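You operate a simulated robot arm through the tools that you are given. There is no shell and no other tool.

The job below is to be done with a simulated robot arm. You get a single attempt, and the scene is never put back.

JOB
Flip the rocker to Closed, rack the teal-band cup, turn the knob to 20 ml.
Fine: centre the slider before the cup comes out; spill nothing.
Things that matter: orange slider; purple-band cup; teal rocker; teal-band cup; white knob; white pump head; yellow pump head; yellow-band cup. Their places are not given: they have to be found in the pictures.

The check looks at the end state, three seconds after you hand in, the way a careful person would. Anything else that was tipped, shoved, dropped, spilled or broken makes it a failure.

ROBOT AND FRAMES
A 6-joint arm with a two-finger parallel gripper, fixed in place. Base frame: the origin is on the floor under the middle of its stand, x ahead of it, y to its left, z up. Lengths are in m, angles in degrees, forces in N, time in s.
With the tool pointing down near the work surface it reaches from about 0.3 to 0.66 m from the base axis. Its first joint turns from -115.0 to 115.0 degrees. Payload 3.43 kg.
Tool frame: the origin (TCP) lies between the finger pads and is the grasp point; the fingertips stand 0.034 m ahead of it; z points along the fingers, y is the line along which they close. Largest opening 0.128 m; finger width 0.024, thickness 0.012; the body of the gripper, 0.048 by 0.13 m, starts 0.096 m behind the TCP.
Orientation is told as [roll, pitch, yaw] about the base's x, y, z axes, in that order, counted from this pose: with the fingers straight down and closing along the base's y, the tool's x points along the base's -x, its y along +y and its z along -z.

CONTROLS
- The arm moves only by the tool apply_moves. Its argument "steps" is a list of rows, each a list of 6 numbers: the shift along the tool's x, y, z in units of 250 mm (1.0 is 250 mm), then the turn, a rotation vector about the tool's x, y, z in units of 120 degrees (1.0 is 120 degrees). In form: [[x, y, z, ax, ay, az], ...]. A call has 1 to 20 rows; each row is the pose to reach, as a shift and turn from the pose commanded when the call began, along the tool's axes at that moment. "claw" is the opening, from 0 (shut) to 1 (fully open), set as the call begins (left out, the last holds). A call with a number of a shift or a turn outside -1 to 1 is refused whole. Rows are played at 5 a second. More than 0.05 m and 8.6 degrees between two rows, or a gripper value outside its range, and nothing of the call is played. A pose out of reach is approached as far as the arm can. The call stops where the force on the tool passes 40 N (or 10 N more than at its start, if that is more) or the arm is blocked; 0.2 s more then pass. Each finger travels about 0.153 m/s and halts on what it meets, pressing with about 40 N; the grip force reading is that of the motor and also rises with nothing between the fingers. The clock runs only during rows and for 0.2 s after the last one: add rows that repeat a pose to give the fingers time. It gives the time, the measured TCP pose, the force on the tool (base axes), the opening and the grip force at its end, in the units of the frame above (readings bear some noise), with the torque about the TCP (base axes, N m) and any sound that the robot's microphone picked up.
- Cameras (640 x 400 px; columns grow to the right, rows downward): "scene" is fixed at [0.4014, -0.6452, 1.5227]; the picture's right is [1.00, -0.04, 0.00], its down [-0.02, -0.46, -0.89] and it looks along [0.04, 0.89, -0.46] (base axes); focal length 323 px, centre (320, 200). "wrist" rides on the gripper at [0.076, -0.011, -0.16] in the tool frame; the picture's right is [0.15, 0.99, 0.00], its down [-0.88, 0.13, -0.46] and it looks along [-0.45, 0.07, 0.89] (tool axes); focal length 234 px, centre (320, 200).
- snapshot(camera): a new picture of that camera. It takes no simulated time.
- lift_body(by): slides the trunk up (or, below 0, down) by that many m; the arm rides with it, the base frame stays. It gives what a move gives, with no picture.
- probe_pixels(camera, pixels): for up to 12 pixels [column, row] of the newest picture of that camera ("zoom" is the newest enlarged one), the place [x, y, z] in the base frame of the surface seen there, good to about 0.002 m, but the place of the scene camera against the robot may be out by one fixed shift of up to 0.012 m in any direction. It takes no simulated time.
- close_up(camera, box): a new picture of the part [left, top, right, bottom] of that camera's present view, enlarged. It takes no simulated time.
- hand_in(): hands the job in; it is judged then, once.

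Leave the gripper open and the arm clear of the work at the hand-in unless told otherwise.

The tools are called after "Call:" by a JSON object that holds its "api" and its "payload". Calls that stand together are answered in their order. apply_moves: Moves the arm, as the interface text tells. Its arguments: {"type":"object","properties":{"steps":{"type":"array","items":{"type":"array","items":{"type":"number"}}},"claw":{"type":"number"}},"required":["steps"]} The other tools are called the same way: lift_body (by) moves the trunk up or down; snapshot (camera) takes a picture; probe_pixels (camera, pixels) gives the place of the surface under pixels of a picture; close_up (camera, box) takes an enlarged picture of a part of a camera's view; hand_in () hands the job in.

At the start:

```text
clock: 0.0
position: [0.1906, 0.3369, 1.2138]
tool_rot: [0.0, 0.0, 0.0]
force: [-0.7, -1.0, 0.7]
moment: [-0.02, 0.01, 0.0]
gripper_width: 0.1278
finger_force: 0.0
trunk travel left (down, up): [-0.875, 0.115]
```

scene: 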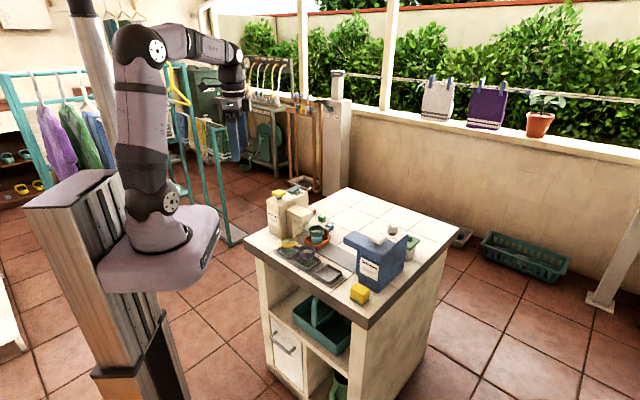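
wrist: 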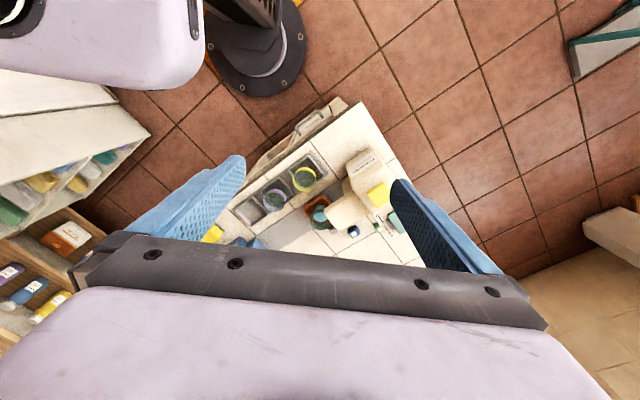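

I see a white work table with bottles, cups in a tray and a blue box with labels. I'll zoom in on the table top in the scene camera to find the items.

Call:
{"api": "close_up", "payload": {"camera": "scene", "box": [240, 180, 440, 305]}}

Call:
{"api": "close_up", "payload": {"camera": "wrist", "box": [200, 100, 420, 260]}}

```text
3.20 times, centred on (340, 242) of scene
```

zoom: 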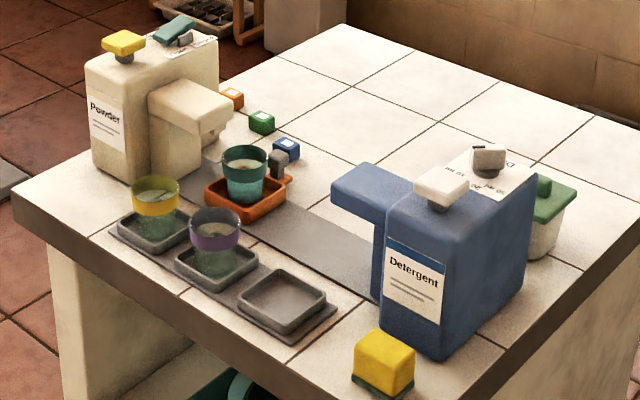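

```text
2.50 times, centred on (310, 180) of wrist
```

zoom: 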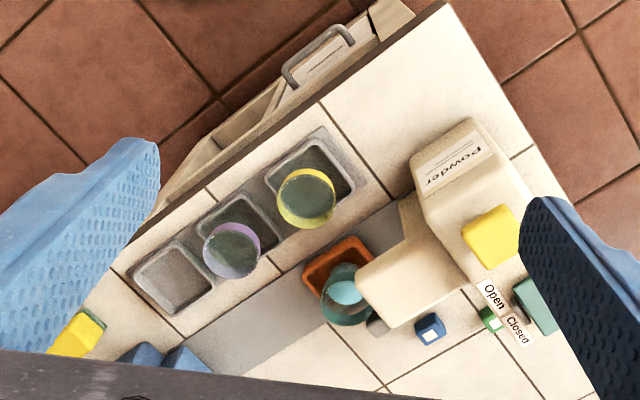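

The Powder dispenser (cream) has a teal rocker and a yellow pump head. The Detergent dispenser (blue) has the knob and a white pump head. The teal cup sits on an orange slider under the powder arm. I'll zoom in tighter on each.

Call:
{"api": "close_up", "payload": {"camera": "scene", "box": [262, 180, 326, 220]}}

Call:
{"api": "close_up", "payload": {"camera": "scene", "box": [360, 215, 424, 255]}}

Call:
{"api": "close_up", "payload": {"camera": "scene", "box": [270, 215, 366, 290]}}

```text
10.00 times, centred on (294, 200) of scene
```

zoom: 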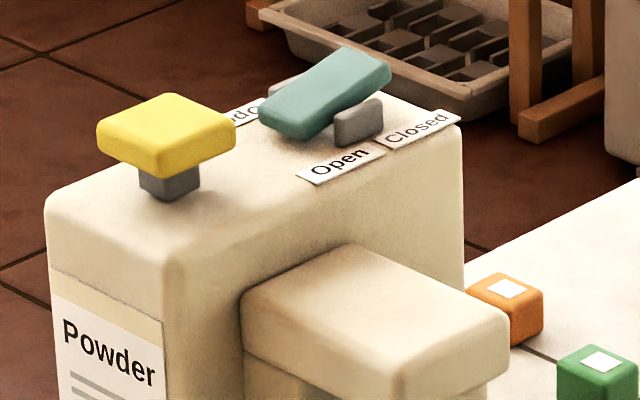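

```text
10.00 times, centred on (392, 235) of scene
```

zoom: 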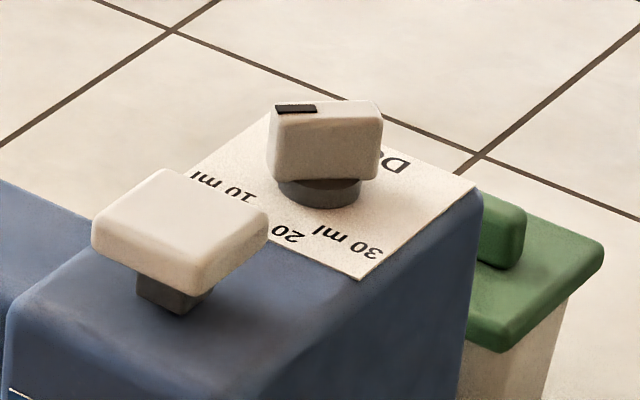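

```text
5.33 times, centred on (318, 252) of scene
```

zoom: 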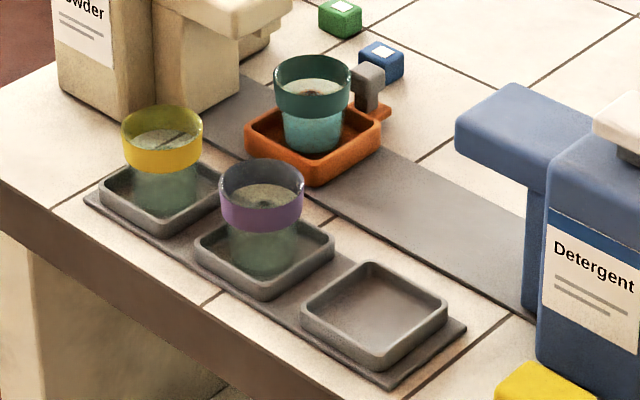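

The rocker's Open end is down, so the Closed (far) end has to be pressed. The knob's black mark points away from the labels I can read. I'll measure positions using the newest zoom of the cups.

Call:
{"api": "probe_pixels", "payload": {"camera": "zoom", "pixels": [[313, 103], [313, 135], [275, 70], [351, 75], [313, 57], [315, 180], [250, 140], [378, 130], [369, 75], [385, 112], [372, 320], [262, 210]]}}

Call:
{"api": "probe_pixels", "payload": {"camera": "scene", "pixels": [[295, 190], [301, 187], [278, 193], [391, 230], [378, 237], [331, 200], [300, 212], [380, 262], [350, 195], [440, 235], [285, 205], [397, 226]]}}

```text
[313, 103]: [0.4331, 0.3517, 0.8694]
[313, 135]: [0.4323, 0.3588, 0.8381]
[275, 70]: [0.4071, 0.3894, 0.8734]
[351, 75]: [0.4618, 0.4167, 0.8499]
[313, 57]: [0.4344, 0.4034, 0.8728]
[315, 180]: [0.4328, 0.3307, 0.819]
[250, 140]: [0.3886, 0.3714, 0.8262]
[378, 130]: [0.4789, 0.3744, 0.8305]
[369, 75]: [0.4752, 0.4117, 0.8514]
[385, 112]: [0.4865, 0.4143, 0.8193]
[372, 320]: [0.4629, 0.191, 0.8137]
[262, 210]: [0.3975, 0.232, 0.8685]
```

```text
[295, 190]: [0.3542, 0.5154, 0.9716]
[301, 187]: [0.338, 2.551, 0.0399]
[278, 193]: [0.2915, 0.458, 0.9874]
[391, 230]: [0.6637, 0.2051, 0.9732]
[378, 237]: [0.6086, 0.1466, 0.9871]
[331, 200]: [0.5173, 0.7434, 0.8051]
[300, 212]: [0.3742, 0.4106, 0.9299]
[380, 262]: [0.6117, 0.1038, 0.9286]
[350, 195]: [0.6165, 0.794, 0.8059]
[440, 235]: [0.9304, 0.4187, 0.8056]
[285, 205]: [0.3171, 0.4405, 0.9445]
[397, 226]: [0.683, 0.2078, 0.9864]
```

The table top is at z≈0.806 and the knob is near (0.665, 0.21, 0.98). I'll move the arm high over the table, staying at about z 1.2, to look down with the wrist camera.

Call:
{"api": "apply_moves", "payload": {"steps": [[-0.16, -0.072, 0, 0, 0, 0], [-0.32, -0.144, 0, 0, 0, 0], [-0.48, -0.216, 0, 0, 0, 0], [-0.64, -0.288, 0, 0, 0, 0], [-0.8, -0.36, 0, 0, 0, 0], [-0.8, -0.36, 0, 0, 0, 0]]}}

Call:
{"api": "snapshot", "payload": {"camera": "wrist"}}

```text
clock: 1.4
position: [0.393, 0.2468, 1.2119]
tool_rot: [-0.1, -0.1, 0.0]
force: [0.1, 0.2, 0.5]
moment: [-0.02, -0.03, -0.03]
gripper_width: 0.1279
finger_force: 0.1
trunk travel left (down, up): [-0.875, 0.115]
```

```text
taken
```

wrist: 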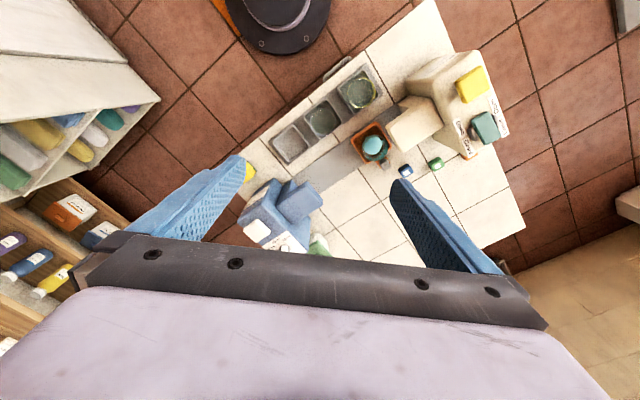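

The whole machine is visible from above. I'll zoom into the wrist picture for the layout.

Call:
{"api": "close_up", "payload": {"camera": "wrist", "box": [350, 40, 520, 180]}}

Call:
{"api": "close_up", "payload": {"camera": "wrist", "box": [230, 60, 430, 260]}}

```text
2.86 times, centred on (435, 110) of wrist
```

zoom: 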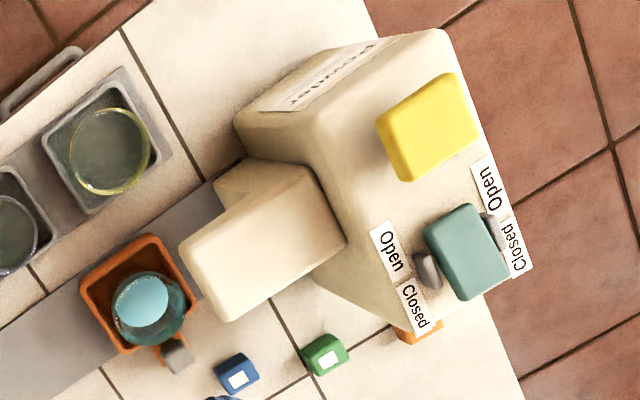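

```text
2.00 times, centred on (330, 160) of wrist
```

zoom: 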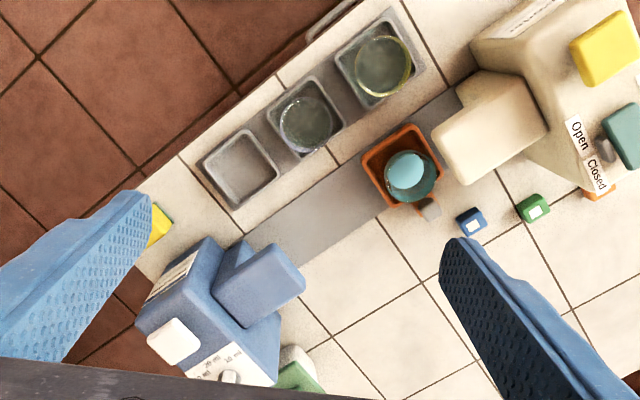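

I'll probe the track, slider, handle, cup and rack on this zoom.

Call:
{"api": "probe_pixels", "payload": {"camera": "zoom", "pixels": [[248, 238], [283, 270], [330, 185], [430, 95], [455, 90], [365, 155], [410, 128], [440, 165], [398, 200], [428, 210], [405, 172], [240, 168]]}}

Call:
{"api": "probe_pixels", "payload": {"camera": "wrist", "pixels": [[376, 141], [470, 85], [478, 129], [489, 121], [412, 121], [445, 100], [402, 169], [435, 162], [273, 204], [298, 210], [320, 240], [259, 230]]}}

```text
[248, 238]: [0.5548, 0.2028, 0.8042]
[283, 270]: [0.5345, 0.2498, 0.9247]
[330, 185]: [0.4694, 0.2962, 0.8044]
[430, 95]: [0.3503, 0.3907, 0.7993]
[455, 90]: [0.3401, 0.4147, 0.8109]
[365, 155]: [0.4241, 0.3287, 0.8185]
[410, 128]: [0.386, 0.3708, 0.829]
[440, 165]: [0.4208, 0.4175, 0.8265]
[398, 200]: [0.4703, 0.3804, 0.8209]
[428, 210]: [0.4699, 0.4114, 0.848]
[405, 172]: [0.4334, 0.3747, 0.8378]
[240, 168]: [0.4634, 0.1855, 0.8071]
```

```text
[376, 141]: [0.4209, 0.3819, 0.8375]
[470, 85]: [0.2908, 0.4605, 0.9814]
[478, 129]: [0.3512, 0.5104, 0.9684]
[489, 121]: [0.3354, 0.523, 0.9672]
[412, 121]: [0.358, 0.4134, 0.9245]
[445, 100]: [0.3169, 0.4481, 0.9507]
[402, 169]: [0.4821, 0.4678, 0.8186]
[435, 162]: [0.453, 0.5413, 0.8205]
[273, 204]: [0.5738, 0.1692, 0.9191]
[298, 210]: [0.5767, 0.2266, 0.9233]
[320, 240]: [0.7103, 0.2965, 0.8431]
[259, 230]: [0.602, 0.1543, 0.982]
```

Now I'll move the wrist camera to look at the rocker from close, near (0.345, 0.505, 0.965), staying high.

Call:
{"api": "apply_moves", "payload": {"steps": [[0.083, 0.138, 0.034, 0, 0, 0], [0.167, 0.277, 0.069, 0, 0, 0], [0.25, 0.415, 0.103, 0, 0, 0], [0.334, 0.553, 0.137, 0, 0, 0], [0.417, 0.691, 0.171, 0, 0, 0], [0.5, 0.83, 0.206, 0, 0, 0], [0.584, 0.968, 0.24, 0, 0, 0], [0.584, 0.968, 0.24, 0, 0, 0]]}}

Call:
{"api": "snapshot", "payload": {"camera": "wrist"}}

Call:
{"api": "close_up", "payload": {"camera": "wrist", "box": [230, 110, 410, 260]}}

```text
clock: 3.2
position: [0.2455, 0.4873, 1.1545]
tool_rot: [0.2, 0.0, 0.0]
force: [-0.6, 0.6, -0.7]
moment: [0.03, 0.02, -0.02]
gripper_width: 0.128
finger_force: 0.0
trunk travel left (down, up): [-0.875, 0.115]
```

```text
taken
```

wrist: 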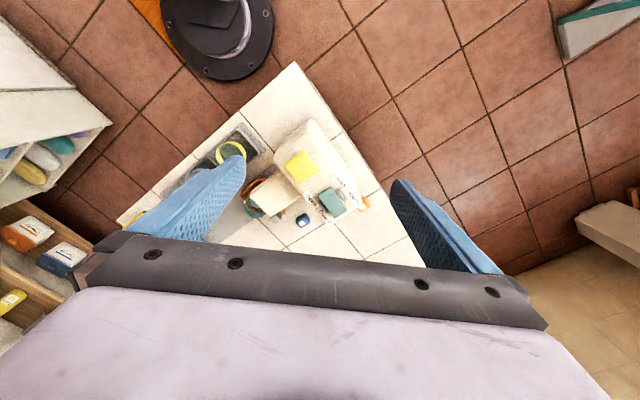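

```text
2.67 times, centred on (320, 185) of wrist
```

zoom: 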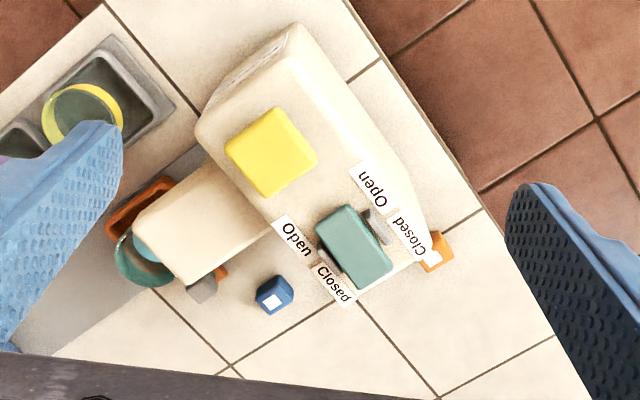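

I see the rocker between the two label pairs, with its Closed end toward lower right in this zoom. I'll probe the rocker's ends and surroundings.

Call:
{"api": "probe_pixels", "payload": {"camera": "zoom", "pixels": [[322, 225], [345, 208], [388, 265], [364, 285], [335, 218], [355, 247], [375, 272], [379, 225], [331, 264], [262, 190], [308, 155], [270, 150]]}}

```text
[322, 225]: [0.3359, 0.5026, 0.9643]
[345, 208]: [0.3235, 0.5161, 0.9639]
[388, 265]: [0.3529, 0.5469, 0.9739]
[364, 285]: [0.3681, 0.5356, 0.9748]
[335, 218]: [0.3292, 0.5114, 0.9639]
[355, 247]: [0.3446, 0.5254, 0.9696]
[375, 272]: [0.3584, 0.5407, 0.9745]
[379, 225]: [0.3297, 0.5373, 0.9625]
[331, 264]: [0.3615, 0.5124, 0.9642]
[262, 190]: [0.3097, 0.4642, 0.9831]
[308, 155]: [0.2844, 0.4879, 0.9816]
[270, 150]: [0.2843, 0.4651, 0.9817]
```

The Open end is at (0.329, 0.511, 0.964) and the Closed end at (0.358, 0.541, 0.975), so the rocker lies along the 45° direction. I'll close the gripper, yaw it +45° and hover above the Closed end at TCP z≈1.06 (tips 1.026).

Call:
{"api": "apply_moves", "payload": {"steps": [[-0.078, 0.037, 0.062, 0, 0, -0.0625], [-0.156, 0.074, 0.125, 0, 0, -0.125], [-0.234, 0.111, 0.187, 0, 0, -0.1875], [-0.313, 0.148, 0.249, 0, 0, -0.25], [-0.391, 0.185, 0.312, 0, 0, -0.3125], [-0.469, 0.222, 0.374, 0, 0, -0.375], [-0.469, 0.222, 0.374, 0, 0, -0.375], [-0.469, 0.222, 0.374, 0, 0, -0.375]], "claw": 0}}

Call:
{"api": "snapshot", "payload": {"camera": "wrist"}}

Call:
{"api": "close_up", "payload": {"camera": "scene", "box": [254, 150, 350, 210]}}

```text
clock: 5.0
position: [0.3505, 0.5182, 1.0555]
tool_rot: [0.0, 0.0, 45.0]
force: [-0.7, 0.3, -0.6]
moment: [-0.03, 0.03, 0.01]
gripper_width: 0.0
finger_force: 32.7
out of reach, approached as far as the arm can: row 5, 6, 7, 8
trunk travel left (down, up): [-0.875, 0.115]
```

```text
taken
```

wrist: 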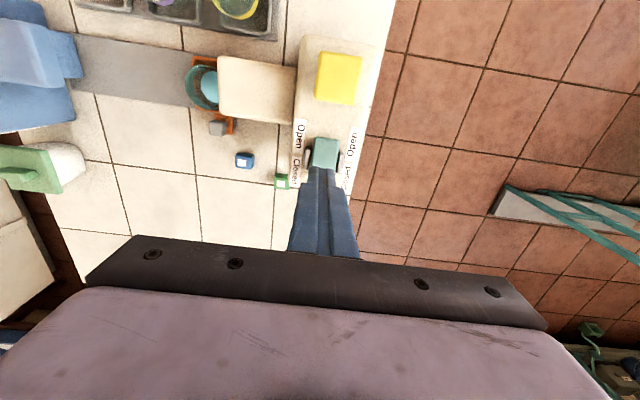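

```text
6.67 times, centred on (302, 180) of scene
```

zoom: 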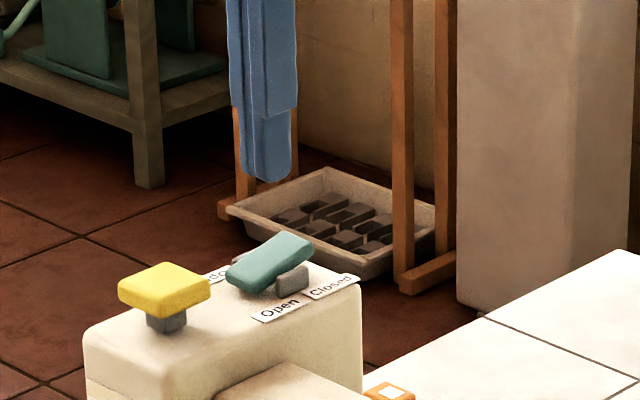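

The arm stopped short: (0.3505, 0.5182) is a reach limit of about 0.626 m at this height. The wrist sits above the shoulder, so raising the trunk should extend the reach. I'll lift it by 0.10 m.

Call:
{"api": "lift_body", "payload": {"by": 0.1}}

```text
clock: 6.3
position: [0.3489, 0.5189, 1.1568]
tool_rot: [0.0, 0.0, 45.1]
force: [-0.1, -0.6, -0.2]
moment: [-0.01, 0.02, 0.03]
gripper_width: 0.0
finger_force: 32.7
trunk travel left (down, up): [-0.975, 0.015]
```

I'll lower 0.10 m straight down now and read the position, to learn where the commanded pose stands.

Call:
{"api": "apply_moves", "payload": {"steps": [[0, 0, 0.15, 0, 0, 0], [0, 0, 0.3, 0, 0, 0], [0, 0, 0.4, 0, 0, 0], [0, 0, 0.4, 0, 0, 0]]}}

```text
clock: 7.3
position: [0.3495, 0.5186, 1.0565]
tool_rot: [0.1, 0.0, 45.0]
force: [0.1, -0.7, 0.1]
moment: [0.02, 0.0, -0.02]
gripper_width: 0.0
finger_force: 32.6
trunk travel left (down, up): [-0.975, 0.015]
```

The commanded pose follows the measured one. Now I'll shift outward to (0.363, 0.544) above the Closed end.

Call:
{"api": "apply_moves", "payload": {"steps": [[-0.055, 0.017, 0, 0, 0, 0], [-0.109, 0.034, 0, 0, 0, 0], [-0.109, 0.034, 0, 0, 0, 0]]}}

Call:
{"api": "close_up", "payload": {"camera": "wrist", "box": [270, 80, 390, 200]}}

Call:
{"api": "close_up", "payload": {"camera": "scene", "box": [254, 150, 350, 210]}}

```text
clock: 8.1
position: [0.3541, 0.5277, 1.0571]
tool_rot: [-0.1, 0.1, 45.0]
force: [-0.1, -1.1, -0.3]
moment: [-0.03, -0.02, 0.03]
gripper_width: 0.0
finger_force: 32.7
out of reach, approached as far as the arm can: row 1, 2, 3
trunk travel left (down, up): [-0.975, 0.015]
```

```text
3.33 times, centred on (330, 140) of wrist
```

zoom: 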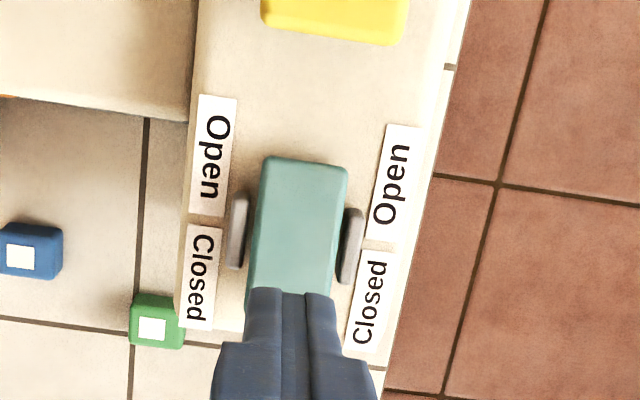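

```text
6.67 times, centred on (302, 180) of scene
```

zoom: 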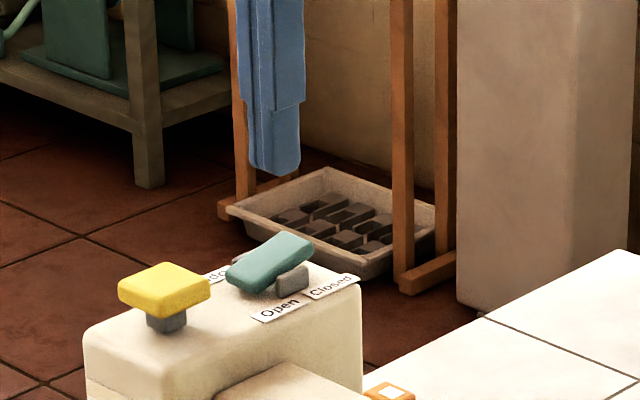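

At the limit of 0.636 m, straight down isn't enough. I'll tilt the tool 12° so the fingertips point outward, which moves the wrist inward, and shift onto (0.3616, 0.5424), still hovering at z≈1.056.

Call:
{"api": "apply_moves", "payload": {"steps": [[0, 0, 0, 0, -0.05, 0], [0, 0, 0, 0, -0.1, 0], [-0.03, 0.01, 0, 0, -0.1, 0], [-0.063, 0.0204, 0, 0, -0.1, 0], [-0.063, 0.0204, 0, 0, -0.1, 0]]}}

Call:
{"api": "close_up", "payload": {"camera": "wrist", "box": [270, 80, 390, 200]}}

```text
clock: 9.3
position: [0.3624, 0.5426, 1.0559]
tool_rot: [0.0, -12.1, 45.0]
force: [0.0, -0.6, 0.8]
moment: [0.02, 0.01, -0.03]
gripper_width: 0.0
finger_force: 32.6
trunk travel left (down, up): [-0.975, 0.015]
```

```text
3.33 times, centred on (330, 140) of wrist
```

zoom: 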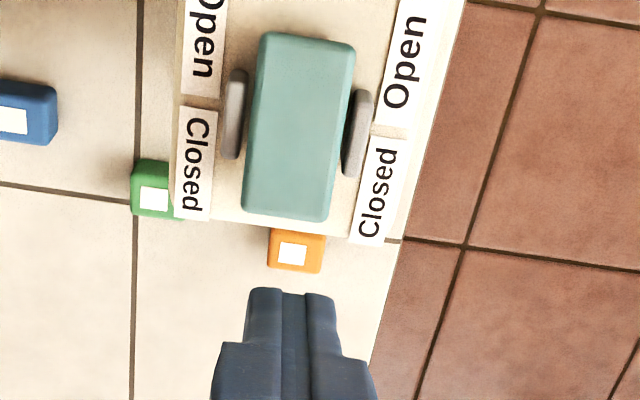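

I'll re-probe the rocker from this closer view.

Call:
{"api": "probe_pixels", "payload": {"camera": "zoom", "pixels": [[305, 45], [300, 120], [285, 200], [255, 200], [322, 205], [270, 45], [345, 60], [235, 115], [357, 130], [195, 165], [295, 252], [275, 228]]}}

```text
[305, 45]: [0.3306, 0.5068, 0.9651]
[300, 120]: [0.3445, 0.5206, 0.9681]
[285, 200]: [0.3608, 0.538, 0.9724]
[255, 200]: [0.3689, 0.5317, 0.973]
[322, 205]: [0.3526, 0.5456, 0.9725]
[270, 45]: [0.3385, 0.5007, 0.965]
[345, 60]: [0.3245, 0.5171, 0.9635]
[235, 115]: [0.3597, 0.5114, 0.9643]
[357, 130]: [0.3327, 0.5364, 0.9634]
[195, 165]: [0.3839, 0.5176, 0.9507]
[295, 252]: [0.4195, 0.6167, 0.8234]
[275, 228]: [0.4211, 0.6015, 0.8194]
```

The pivot is centred at (0.346, 0.524) and the Closed end surface is at z≈0.972. The tip's inner edge is slightly far out, so I'll shift about 5 mm inward and descend 46 mm to just above contact.

Call:
{"api": "apply_moves", "payload": {"steps": [[0.0196, -0.0072, -0.0042, 0, 0, 0], [0.0321, -0.0072, 0.0545, 0, 0, 0], [0.0446, -0.0072, 0.1132, 0, 0, 0], [0.0579, -0.0072, 0.1758, 0, 0, 0], [0.0579, -0.0072, 0.1758, 0, 0, 0]]}}

Call:
{"api": "close_up", "payload": {"camera": "scene", "box": [254, 160, 334, 210]}}

Call:
{"api": "close_up", "payload": {"camera": "wrist", "box": [270, 80, 390, 200]}}

```text
clock: 10.5
position: [0.3592, 0.5394, 1.0113]
tool_rot: [-0.1, -12.1, 44.9]
force: [0.0, 0.2, 0.2]
moment: [-0.02, 0.03, 0.01]
gripper_width: 0.0
finger_force: 32.6
trunk travel left (down, up): [-0.975, 0.015]
```

```text
8.00 times, centred on (294, 185) of scene
```

zoom: 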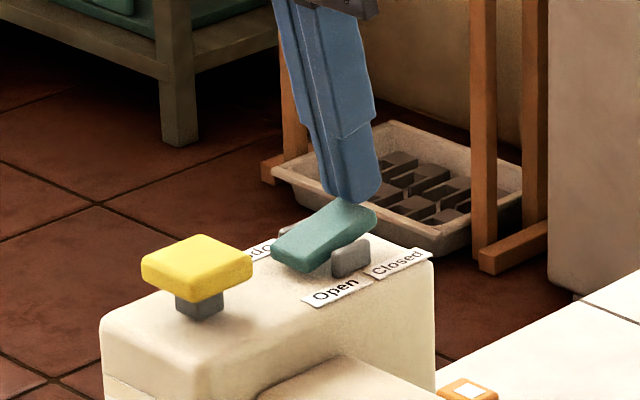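

```text
3.33 times, centred on (330, 140) of wrist
```

zoom: 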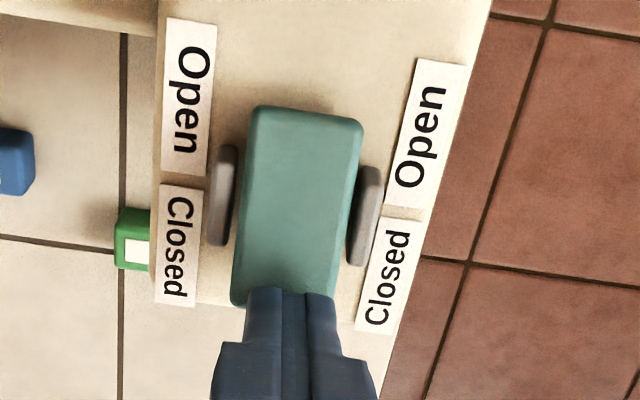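

The fingertips are right over the Closed end. I'll press down in 1.5 mm steps to 7.5 mm.

Call:
{"api": "apply_moves", "payload": {"steps": [[0.00125, 0, 0.00587, 0, 0, 0], [0.0025, 0, 0.01174, 0, 0, 0], [0.00374, 0, 0.0176, 0, 0, 0], [0.005, 0, 0.0235, 0, 0, 0], [0.00624, 0, 0.0293, 0, 0, 0]]}}

Call:
{"api": "close_up", "payload": {"camera": "scene", "box": [254, 160, 334, 210]}}

Call:
{"api": "close_up", "payload": {"camera": "wrist", "box": [270, 80, 390, 200]}}

```text
clock: 11.7
position: [0.3579, 0.5382, 1.0035]
tool_rot: [0.0, -12.0, 44.9]
force: [1.0, 0.0, 2.1]
moment: [-0.01, 0.01, 0.04]
gripper_width: 0.0001
finger_force: 33.0
trunk travel left (down, up): [-0.975, 0.015]
```

```text
8.00 times, centred on (294, 185) of scene
```

zoom: 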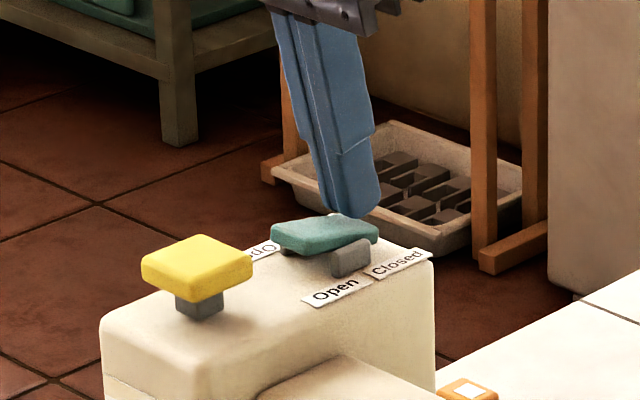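

```text
3.33 times, centred on (330, 140) of wrist
```

zoom: 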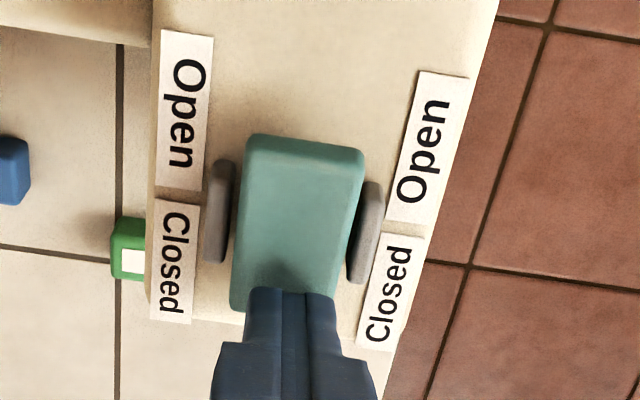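

The rocker is now about level with only about 2 N of force. I'll press on another 5 mm in 1 mm steps.

Call:
{"api": "apply_moves", "payload": {"steps": [[0.00083, 0, 0.00391, 0, 0, 0], [0.00166, 0, 0.00782, 0, 0, 0], [0.0025, 0, 0.01174, 0, 0, 0], [0.00333, 0, 0.01565, 0, 0, 0], [0.00416, 0, 0.01956, 0, 0, 0]]}}

Call:
{"api": "close_up", "payload": {"camera": "scene", "box": [254, 160, 334, 210]}}

```text
clock: 12.9
position: [0.3589, 0.539, 1.0017]
tool_rot: [0.2, -12.4, 44.9]
force: [-0.3, -1.2, 24.4]
moment: [-0.16, 0.06, -0.14]
gripper_width: 0.0
finger_force: 32.7
trunk travel left (down, up): [-0.975, 0.015]
```

```text
8.00 times, centred on (294, 185) of scene
```

zoom: 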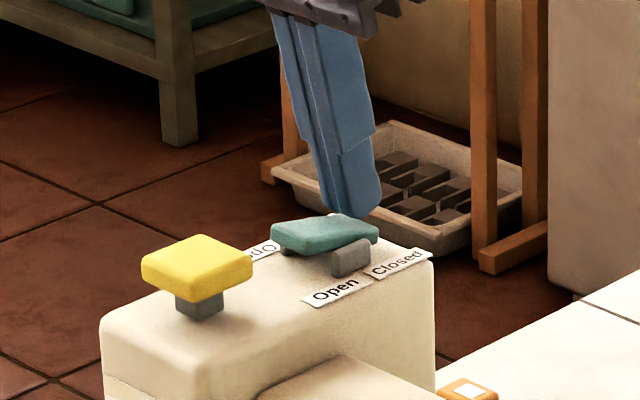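

The force has risen to 24 N with no more travel, so it's at its stop. I'll retract up 8 cm and check it stays Closed.

Call:
{"api": "apply_moves", "payload": {"steps": [[-0.016, 0, -0.078, 0, 0, 0], [-0.033, 0, -0.156, 0, 0, 0], [-0.05, 0, -0.235, 0, 0, 0], [-0.0666, 0, -0.313, 0, 0, 0], [-0.0666, 0, -0.313, 0, 0, 0]]}}

Call:
{"api": "close_up", "payload": {"camera": "scene", "box": [254, 160, 334, 210]}}

Call:
{"api": "snapshot", "payload": {"camera": "wrist"}}

Call:
{"api": "close_up", "payload": {"camera": "wrist", "box": [270, 60, 390, 180]}}

```text
clock: 14.1
position: [0.3579, 0.5374, 1.0778]
tool_rot: [-0.1, -11.9, 45.0]
force: [-0.5, -0.1, 0.1]
moment: [-0.03, 0.02, 0.0]
gripper_width: 0.0
finger_force: 33.3
trunk travel left (down, up): [-0.975, 0.015]
```

```text
8.00 times, centred on (294, 185) of scene
```

zoom: 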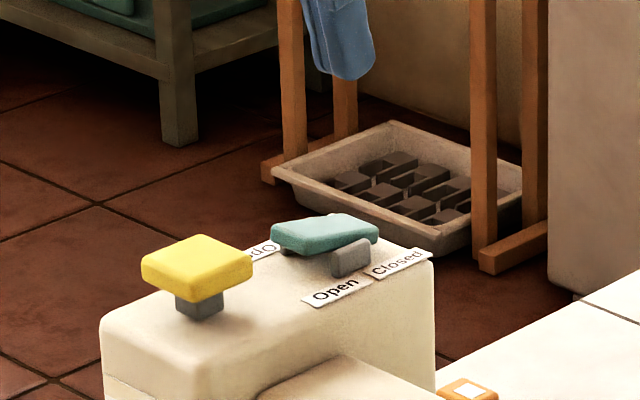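

```text
taken
```

wrist: 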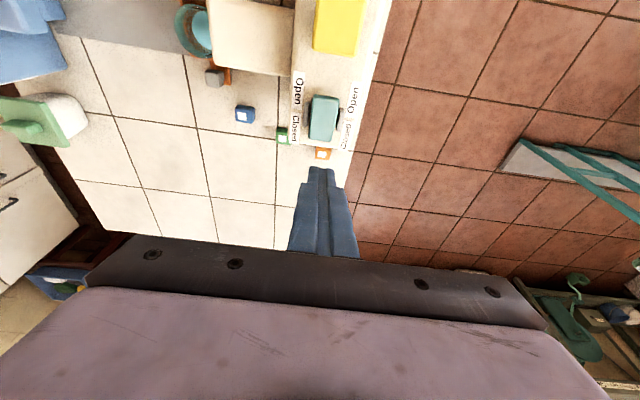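

```text
3.33 times, centred on (330, 120) of wrist
```

zoom: 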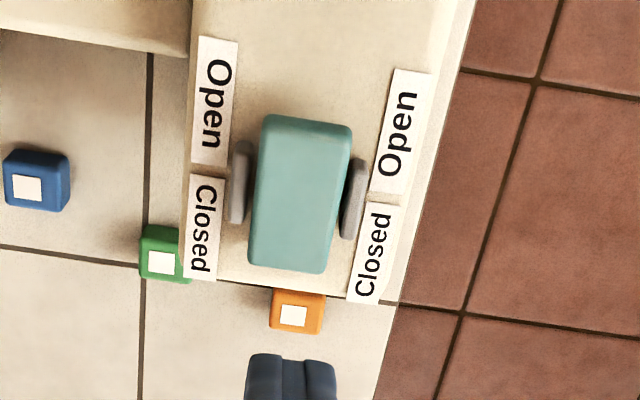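

I'll verify the tilt by probing heights along the rocker.

Call:
{"api": "probe_pixels", "payload": {"camera": "zoom", "pixels": [[305, 125], [300, 190], [290, 262], [265, 255], [320, 265], [280, 125], [340, 135]]}}

```text
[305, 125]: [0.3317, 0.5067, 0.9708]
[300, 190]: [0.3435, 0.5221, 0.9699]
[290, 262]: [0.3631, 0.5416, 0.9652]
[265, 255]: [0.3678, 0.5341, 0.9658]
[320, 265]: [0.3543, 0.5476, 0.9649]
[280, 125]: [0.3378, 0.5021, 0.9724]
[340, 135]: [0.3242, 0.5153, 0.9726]
```

The rocker is now Closed: the Closed end is at z≈0.965 and the Open end at ≈0.972, mirroring the earlier tilt. Next I'll back off, untilt and move to look at the slider and track.

Call:
{"api": "apply_moves", "payload": {"steps": [[-0.0146, 0, -0.0685, 0, 0, 0], [-0.029, 0, -0.137, 0, 0, 0], [-0.058, 0, -0.274, 0, 0, 0], [0.14, 0, -0.315, 0, 0.05, 0], [0.333, 0, -0.357, 0, 0.1, 0], [0.333, 0, -0.357, 0, 0.1, 0]]}}

```text
refused: row 4 steps farther than a row can; nothing moved
```

A row was a little too long. I'll split it.

Call:
{"api": "apply_moves", "payload": {"steps": [[-0.029, 0, -0.137, 0, 0, 0], [-0.058, 0, -0.274, 0, 0, 0], [0.07, 0, -0.302, 0, 0.033, 0], [0.2, 0, -0.33, 0, 0.067, 0], [0.333, 0, -0.357, 0, 0.1, 0], [0.333, 0, -0.357, 0, 0.1, 0]], "claw": 1}}

```text
clock: 15.5
position: [0.2872, 0.4687, 1.1472]
tool_rot: [-0.1, 0.0, 44.9]
force: [1.0, -0.4, 0.2]
moment: [-0.02, 0.0, 0.02]
gripper_width: 0.1278
finger_force: 0.1
trunk travel left (down, up): [-0.975, 0.015]
```

Now I'll move to (0.355, 0.185, 1.15) to view the slider and track.

Call:
{"api": "apply_moves", "payload": {"steps": [[0.087, -0.141, 0, 0, 0, 0], [0.174, -0.283, 0, 0, 0, 0], [0.261, -0.424, 0, 0, 0, 0], [0.349, -0.566, 0, 0, 0, 0], [0.436, -0.707, 0, 0, 0, 0], [0.523, -0.849, 0, 0, 0, 0], [0.61, -0.99, 0, 0, 0, 0], [0.61, -0.99, 0, 0, 0, 0]]}}

Call:
{"api": "snapshot", "payload": {"camera": "wrist"}}

Call:
{"api": "close_up", "payload": {"camera": "wrist", "box": [200, 90, 420, 250]}}

```text
clock: 17.3
position: [0.3537, 0.186, 1.1475]
tool_rot: [0.0, 0.0, 45.0]
force: [-0.2, 0.5, 0.1]
moment: [0.01, -0.01, 0.02]
gripper_width: 0.1282
finger_force: 0.1
trunk travel left (down, up): [-0.975, 0.015]
```

```text
taken
```

wrist: 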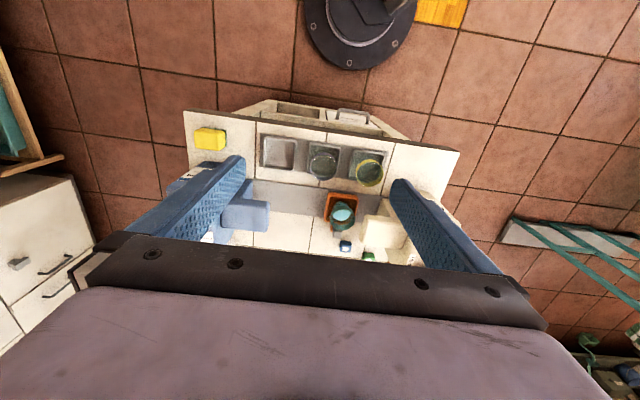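

```text
2.50 times, centred on (310, 170) of wrist
```

zoom: 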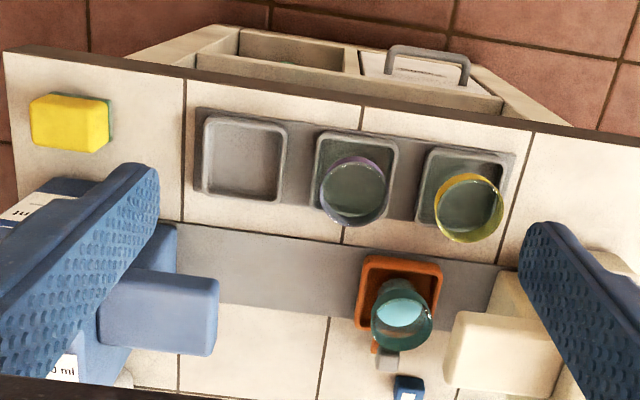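

I'll probe the track ends, slider corners and both dispenser faces in this zoom.

Call:
{"api": "probe_pixels", "payload": {"camera": "zoom", "pixels": [[178, 228], [176, 245], [505, 268], [495, 270], [440, 258], [365, 260], [440, 305], [358, 325], [387, 360], [376, 350], [217, 285], [445, 330]]}}

Call:
{"api": "probe_pixels", "payload": {"camera": "wrist", "pixels": [[276, 155], [263, 140], [293, 140], [263, 167], [293, 170], [322, 158], [368, 167], [341, 214], [354, 213], [332, 213], [342, 228], [264, 216]]}}

```text
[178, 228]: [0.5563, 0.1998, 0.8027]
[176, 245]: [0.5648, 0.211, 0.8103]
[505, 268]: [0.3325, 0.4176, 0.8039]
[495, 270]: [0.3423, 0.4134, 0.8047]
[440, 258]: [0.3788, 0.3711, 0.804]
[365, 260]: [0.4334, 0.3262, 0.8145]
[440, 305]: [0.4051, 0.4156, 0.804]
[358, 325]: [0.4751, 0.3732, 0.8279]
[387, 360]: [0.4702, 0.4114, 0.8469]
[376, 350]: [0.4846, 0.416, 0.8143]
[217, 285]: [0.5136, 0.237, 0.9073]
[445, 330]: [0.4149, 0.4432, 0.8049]
```

```text
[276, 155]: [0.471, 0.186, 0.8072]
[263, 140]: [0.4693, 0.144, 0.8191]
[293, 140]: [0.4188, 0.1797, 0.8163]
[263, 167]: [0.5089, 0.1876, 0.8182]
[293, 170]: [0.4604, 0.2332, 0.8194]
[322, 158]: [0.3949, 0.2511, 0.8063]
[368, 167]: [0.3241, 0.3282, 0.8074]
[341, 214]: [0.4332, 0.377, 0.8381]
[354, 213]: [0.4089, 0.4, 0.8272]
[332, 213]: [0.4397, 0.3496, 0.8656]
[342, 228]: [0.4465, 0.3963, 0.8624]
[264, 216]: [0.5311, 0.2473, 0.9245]
```

I'll look closer at the track for any centre mark, from both cameras.

Call:
{"api": "close_up", "payload": {"camera": "wrist", "box": [250, 170, 410, 260]}}

Call:
{"api": "close_up", "payload": {"camera": "scene", "box": [290, 210, 380, 280]}}

```text
4.00 times, centred on (330, 215) of wrist
```

zoom: 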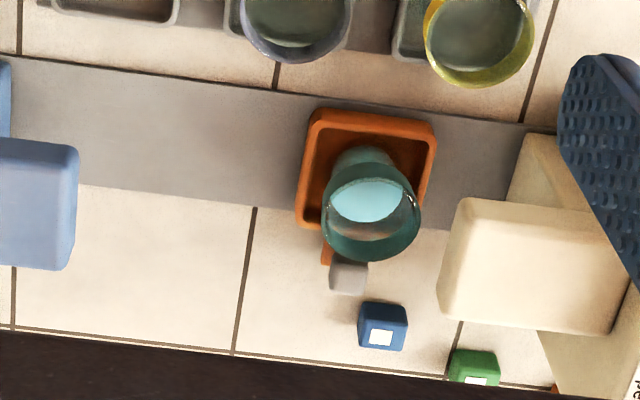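

```text
5.71 times, centred on (335, 245) of scene
```

zoom: 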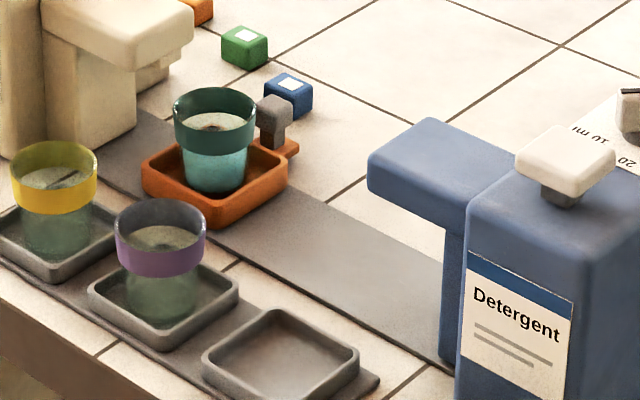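

No marks are visible on the track, so the middle has to come from the geometry. I'll probe both dispensers' pillars, spouts and track edges in the scene zoom and the wrist picture.

Call:
{"api": "probe_pixels", "payload": {"camera": "zoom", "pixels": [[133, 120], [137, 60], [133, 70], [150, 75], [440, 350], [447, 240], [372, 160], [372, 190], [432, 340], [140, 115], [160, 35], [420, 150]]}}

Call:
{"api": "probe_pixels", "payload": {"camera": "wrist", "pixels": [[362, 224], [364, 244], [370, 232], [366, 222], [382, 208], [377, 216], [267, 220], [268, 212], [266, 234], [256, 214], [254, 192], [251, 184]]}}

```text
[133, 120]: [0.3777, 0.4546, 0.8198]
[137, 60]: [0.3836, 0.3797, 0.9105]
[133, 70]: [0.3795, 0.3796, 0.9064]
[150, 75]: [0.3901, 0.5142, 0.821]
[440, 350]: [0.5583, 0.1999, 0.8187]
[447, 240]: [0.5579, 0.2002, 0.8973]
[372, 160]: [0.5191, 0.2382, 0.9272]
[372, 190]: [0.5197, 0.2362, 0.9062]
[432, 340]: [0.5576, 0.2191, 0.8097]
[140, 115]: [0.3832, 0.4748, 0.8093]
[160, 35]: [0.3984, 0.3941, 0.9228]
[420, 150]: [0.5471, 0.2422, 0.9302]
```

```text
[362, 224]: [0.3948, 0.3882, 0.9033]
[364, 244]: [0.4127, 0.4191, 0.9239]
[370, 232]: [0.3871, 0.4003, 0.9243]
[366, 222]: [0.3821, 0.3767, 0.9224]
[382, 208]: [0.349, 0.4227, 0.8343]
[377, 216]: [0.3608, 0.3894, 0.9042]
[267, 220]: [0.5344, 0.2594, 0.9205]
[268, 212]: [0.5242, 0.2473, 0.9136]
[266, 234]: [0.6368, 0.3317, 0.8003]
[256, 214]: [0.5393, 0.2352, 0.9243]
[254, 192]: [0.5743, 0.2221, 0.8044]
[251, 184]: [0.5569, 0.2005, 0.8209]
```

The two pillars are at u≈-0.053 and +0.253 and the spout tips at ≈0.004 and 0.196 (u = (x−y)/√2), so the track centre is u≈0.100. The slider is now at u≈0.040, so it needs about +0.060 m along u. The handle is at (0.470, 0.411, top 0.849). I'll lower the trunk 0.12 m for better reach near the table; the TCP goes to about 1.03, clear of the cups.

Call:
{"api": "lift_body", "payload": {"by": -0.12}}

```text
clock: 18.8
position: [0.3534, 0.1861, 1.0276]
tool_rot: [0.1, 0.0, 45.0]
force: [-0.2, -0.1, 0.0]
moment: [-0.02, 0.02, 0.0]
gripper_width: 0.128
finger_force: 0.2
trunk travel left (down, up): [-0.855, 0.135]
```

Now I'll move over the handle at z≈0.99 (tips ≈0.956, above the spouts) with the gripper part-closed to about 5 cm.

Call:
{"api": "apply_moves", "payload": {"steps": [[-0.152, 0.0515, 0.025, 0, 0, 0], [-0.304, 0.103, 0.05, 0, 0, 0], [-0.457, 0.1545, 0.075, 0, 0, 0], [-0.609, 0.206, 0.1, 0, 0, 0], [-0.761, 0.2575, 0.125, 0, 0, 0], [-0.913, 0.309, 0.15, 0, 0, 0], [-0.913, 0.309, 0.15, 0, 0, 0]], "claw": 0.4}}

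Call:
{"api": "snapshot", "payload": {"camera": "wrist"}}

Call:
{"api": "close_up", "payload": {"camera": "wrist", "box": [200, 60, 440, 240]}}

Call:
{"api": "close_up", "payload": {"camera": "scene", "box": [280, 180, 380, 260]}}

```text
clock: 20.4
position: [0.4595, 0.4037, 0.9891]
tool_rot: [0.1, -0.1, 45.0]
force: [0.0, -0.3, -0.1]
moment: [0.01, -0.01, 0.02]
gripper_width: 0.0513
finger_force: 0.1
trunk travel left (down, up): [-0.855, 0.135]
```

```text
taken
```

wrist: 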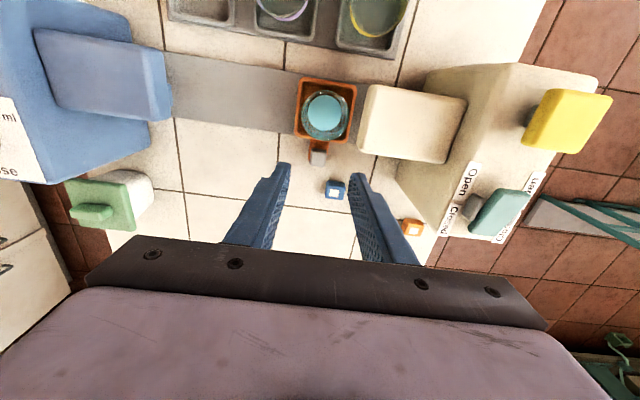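

```text
2.22 times, centred on (320, 150) of wrist
```

zoom: 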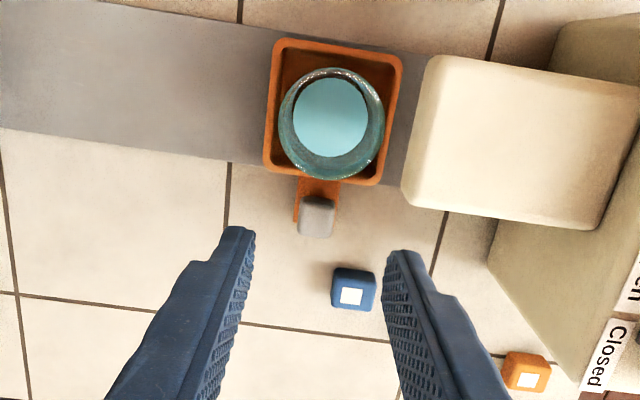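

```text
5.00 times, centred on (330, 220) of scene
```

zoom: 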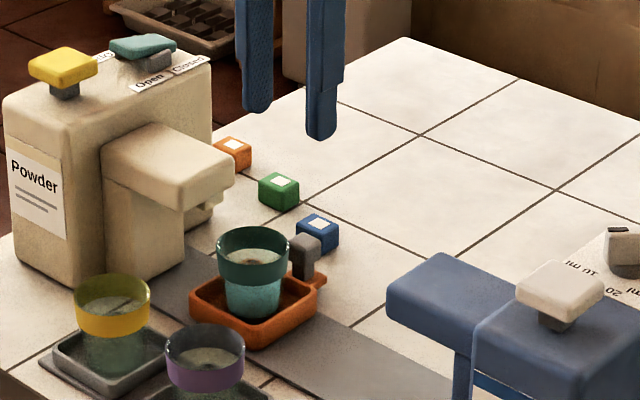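

A good overhead view of slider, cup and handle. I'll zoom in tighter for precise probes.

Call:
{"api": "close_up", "payload": {"camera": "wrist", "box": [270, 60, 390, 160]}}

Call:
{"api": "probe_pixels", "payload": {"camera": "wrist", "pixels": [[299, 82], [296, 134], [352, 85], [348, 140], [318, 158], [312, 152], [326, 152], [326, 116], [304, 105], [349, 113], [363, 90], [361, 148]]}}

```text
4.00 times, centred on (330, 110) of wrist
```

zoom: 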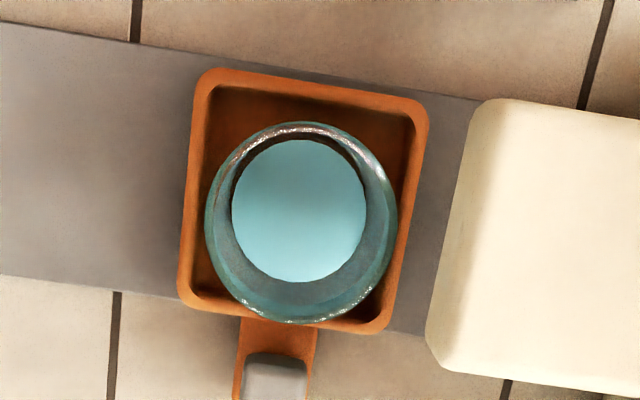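

```text
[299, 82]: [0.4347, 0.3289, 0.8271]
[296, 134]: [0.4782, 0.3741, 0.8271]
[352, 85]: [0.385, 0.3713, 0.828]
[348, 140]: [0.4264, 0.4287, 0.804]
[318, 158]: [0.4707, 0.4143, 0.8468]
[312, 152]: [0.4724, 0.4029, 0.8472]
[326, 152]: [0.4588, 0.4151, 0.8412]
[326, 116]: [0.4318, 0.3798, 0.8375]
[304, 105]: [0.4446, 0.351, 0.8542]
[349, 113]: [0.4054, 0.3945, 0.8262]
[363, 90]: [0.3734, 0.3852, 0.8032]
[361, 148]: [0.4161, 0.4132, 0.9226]
```

I'll probe slider edge midpoints, cup rim points and the handle on this zoom.

Call:
{"api": "probe_pixels", "payload": {"camera": "zoom", "pixels": [[195, 185], [188, 250], [410, 215], [402, 262], [315, 87], [290, 318], [209, 215], [394, 215], [320, 124], [285, 322], [275, 375], [302, 225]]}}

```text
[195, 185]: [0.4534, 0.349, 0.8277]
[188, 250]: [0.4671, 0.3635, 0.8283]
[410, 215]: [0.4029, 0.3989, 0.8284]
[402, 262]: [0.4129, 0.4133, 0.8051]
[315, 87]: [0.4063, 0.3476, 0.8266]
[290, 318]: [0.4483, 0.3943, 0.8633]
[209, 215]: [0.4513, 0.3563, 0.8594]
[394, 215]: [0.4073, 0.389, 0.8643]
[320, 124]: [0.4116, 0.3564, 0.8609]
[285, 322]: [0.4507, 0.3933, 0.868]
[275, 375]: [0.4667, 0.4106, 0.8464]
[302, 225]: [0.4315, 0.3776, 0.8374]
```

Slider centre u≈0.039, handle centre u≈0.040 and about 18 mm wide, cup centre u≈0.040, v≈0.570 (back at v≈0.598). I'll narrow the opening to 4 cm and descend around the handle at v≈0.626 to TCP z≈0.862.

Call:
{"api": "apply_moves", "payload": {"steps": [[-0.062, 0, 0.0, 0, 0, 0], [-0.062, 0, 0.1, 0, 0, 0], [-0.062, 0, 0.2, 0, 0, 0], [-0.062, 0, 0.3, 0, 0, 0], [-0.062, 0, 0.36, 0, 0, 0], [-0.062, 0, 0.4, 0, 0, 0], [-0.062, 0, 0.4, 0, 0, 0]], "claw": 0.3125}}

Call:
{"api": "snapshot", "payload": {"camera": "wrist"}}

Call:
{"api": "close_up", "payload": {"camera": "scene", "box": [300, 190, 380, 250]}}

```text
clock: 22.0
position: [0.4736, 0.4138, 0.8898]
tool_rot: [0.0, 0.0, 45.0]
force: [0.5, 0.2, 1.3]
moment: [-0.01, -0.01, -0.01]
gripper_width: 0.0398
finger_force: 0.0
trunk travel left (down, up): [-0.855, 0.135]
```

```text
taken
```

wrist: 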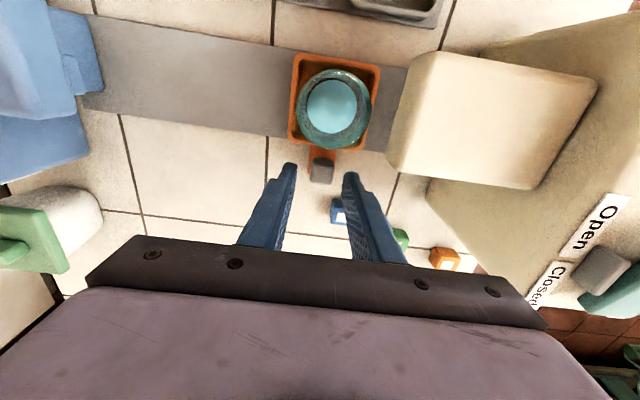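

```text
6.67 times, centred on (340, 220) of scene
```

zoom: 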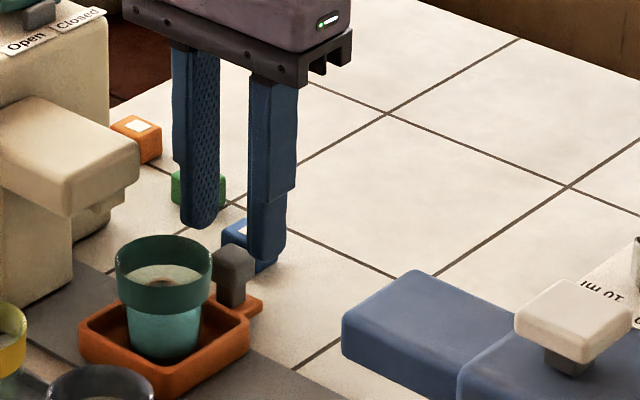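

The handle (321, 169) sits midway between the tips (289 and 350). I'll descend the last 28 mm.

Call:
{"api": "apply_moves", "payload": {"steps": [[0, 0, 0.03, 0, 0, 0], [0, 0, 0.06, 0, 0, 0], [0, 0, 0.09, 0, 0, 0], [0, 0, 0.112, 0, 0, 0], [0, 0, 0.112, 0, 0, 0]]}}

Call:
{"api": "close_up", "payload": {"camera": "wrist", "box": [260, 40, 400, 200]}}

Call:
{"api": "close_up", "payload": {"camera": "scene", "box": [300, 190, 380, 250]}}

```text
clock: 23.2
position: [0.4719, 0.4131, 0.861]
tool_rot: [0.0, 0.1, 44.9]
force: [-0.4, 0.0, 0.7]
moment: [0.0, -0.03, 0.01]
gripper_width: 0.0398
finger_force: 0.0
trunk travel left (down, up): [-0.855, 0.135]
```

```text
2.50 times, centred on (330, 120) of wrist
```

zoom: 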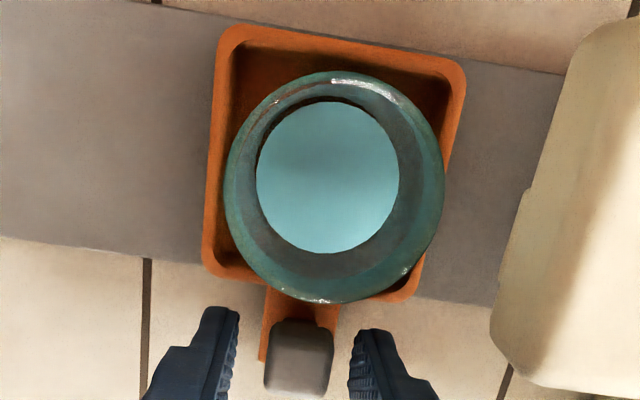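

```text
6.67 times, centred on (340, 220) of scene
```

zoom: 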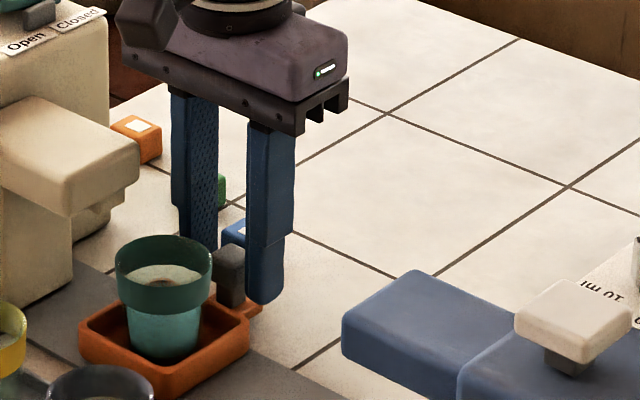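

The fingers straddle the handle, with slightly more gap on the left. I'll shift 2 mm toward the powder side and close gently in small stages.

Call:
{"api": "apply_moves", "payload": {"steps": [[0, 0.008, 0, 0, 0, 0], [0, 0.008, 0, 0, 0, 0]], "claw": 0.22}}

Call:
{"api": "close_up", "payload": {"camera": "wrist", "box": [260, 40, 400, 200]}}

```text
clock: 23.8
position: [0.4697, 0.4154, 0.8614]
tool_rot: [0.1, 0.0, 45.0]
force: [-0.1, -0.6, 0.5]
moment: [-0.04, 0.0, -0.01]
gripper_width: 0.0282
finger_force: 0.0
trunk travel left (down, up): [-0.855, 0.135]
```

```text
2.50 times, centred on (330, 120) of wrist
```

zoom: 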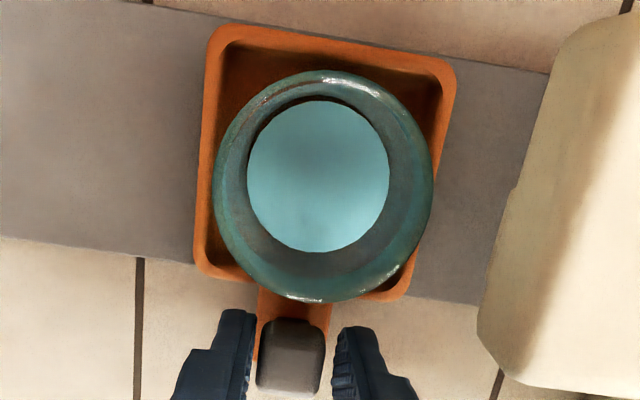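

Well centred now. I'll close further in small stages.

Call:
{"api": "apply_moves", "payload": {"steps": [[0, 0, 0, 0, 0, 0]], "claw": 0.18}}

Call:
{"api": "apply_moves", "payload": {"steps": [[0, 0, 0, 0, 0, 0]], "claw": 0.15}}

Call:
{"api": "apply_moves", "payload": {"steps": [[0, 0, 0, 0, 0, 0]], "claw": 0.13}}

```text
clock: 24.2
position: [0.4705, 0.4145, 0.8621]
tool_rot: [-0.1, 0.0, 45.0]
force: [0.1, 0.0, 0.2]
moment: [0.0, 0.01, 0.0]
gripper_width: 0.0235
finger_force: 0.6
trunk travel left (down, up): [-0.855, 0.135]
```

```text
clock: 24.6
position: [0.4704, 0.4159, 0.8624]
tool_rot: [0.1, -0.1, 44.9]
force: [0.2, 0.1, 1.1]
moment: [0.01, 0.01, 0.01]
gripper_width: 0.0217
finger_force: 45.2
trunk travel left (down, up): [-0.855, 0.135]
```

```text
clock: 25.0
position: [0.4713, 0.4147, 0.8616]
tool_rot: [0.1, 0.0, 45.0]
force: [-0.1, 0.3, 0.5]
moment: [-0.02, 0.01, -0.02]
gripper_width: 0.0218
finger_force: 44.7
trunk travel left (down, up): [-0.855, 0.135]
```

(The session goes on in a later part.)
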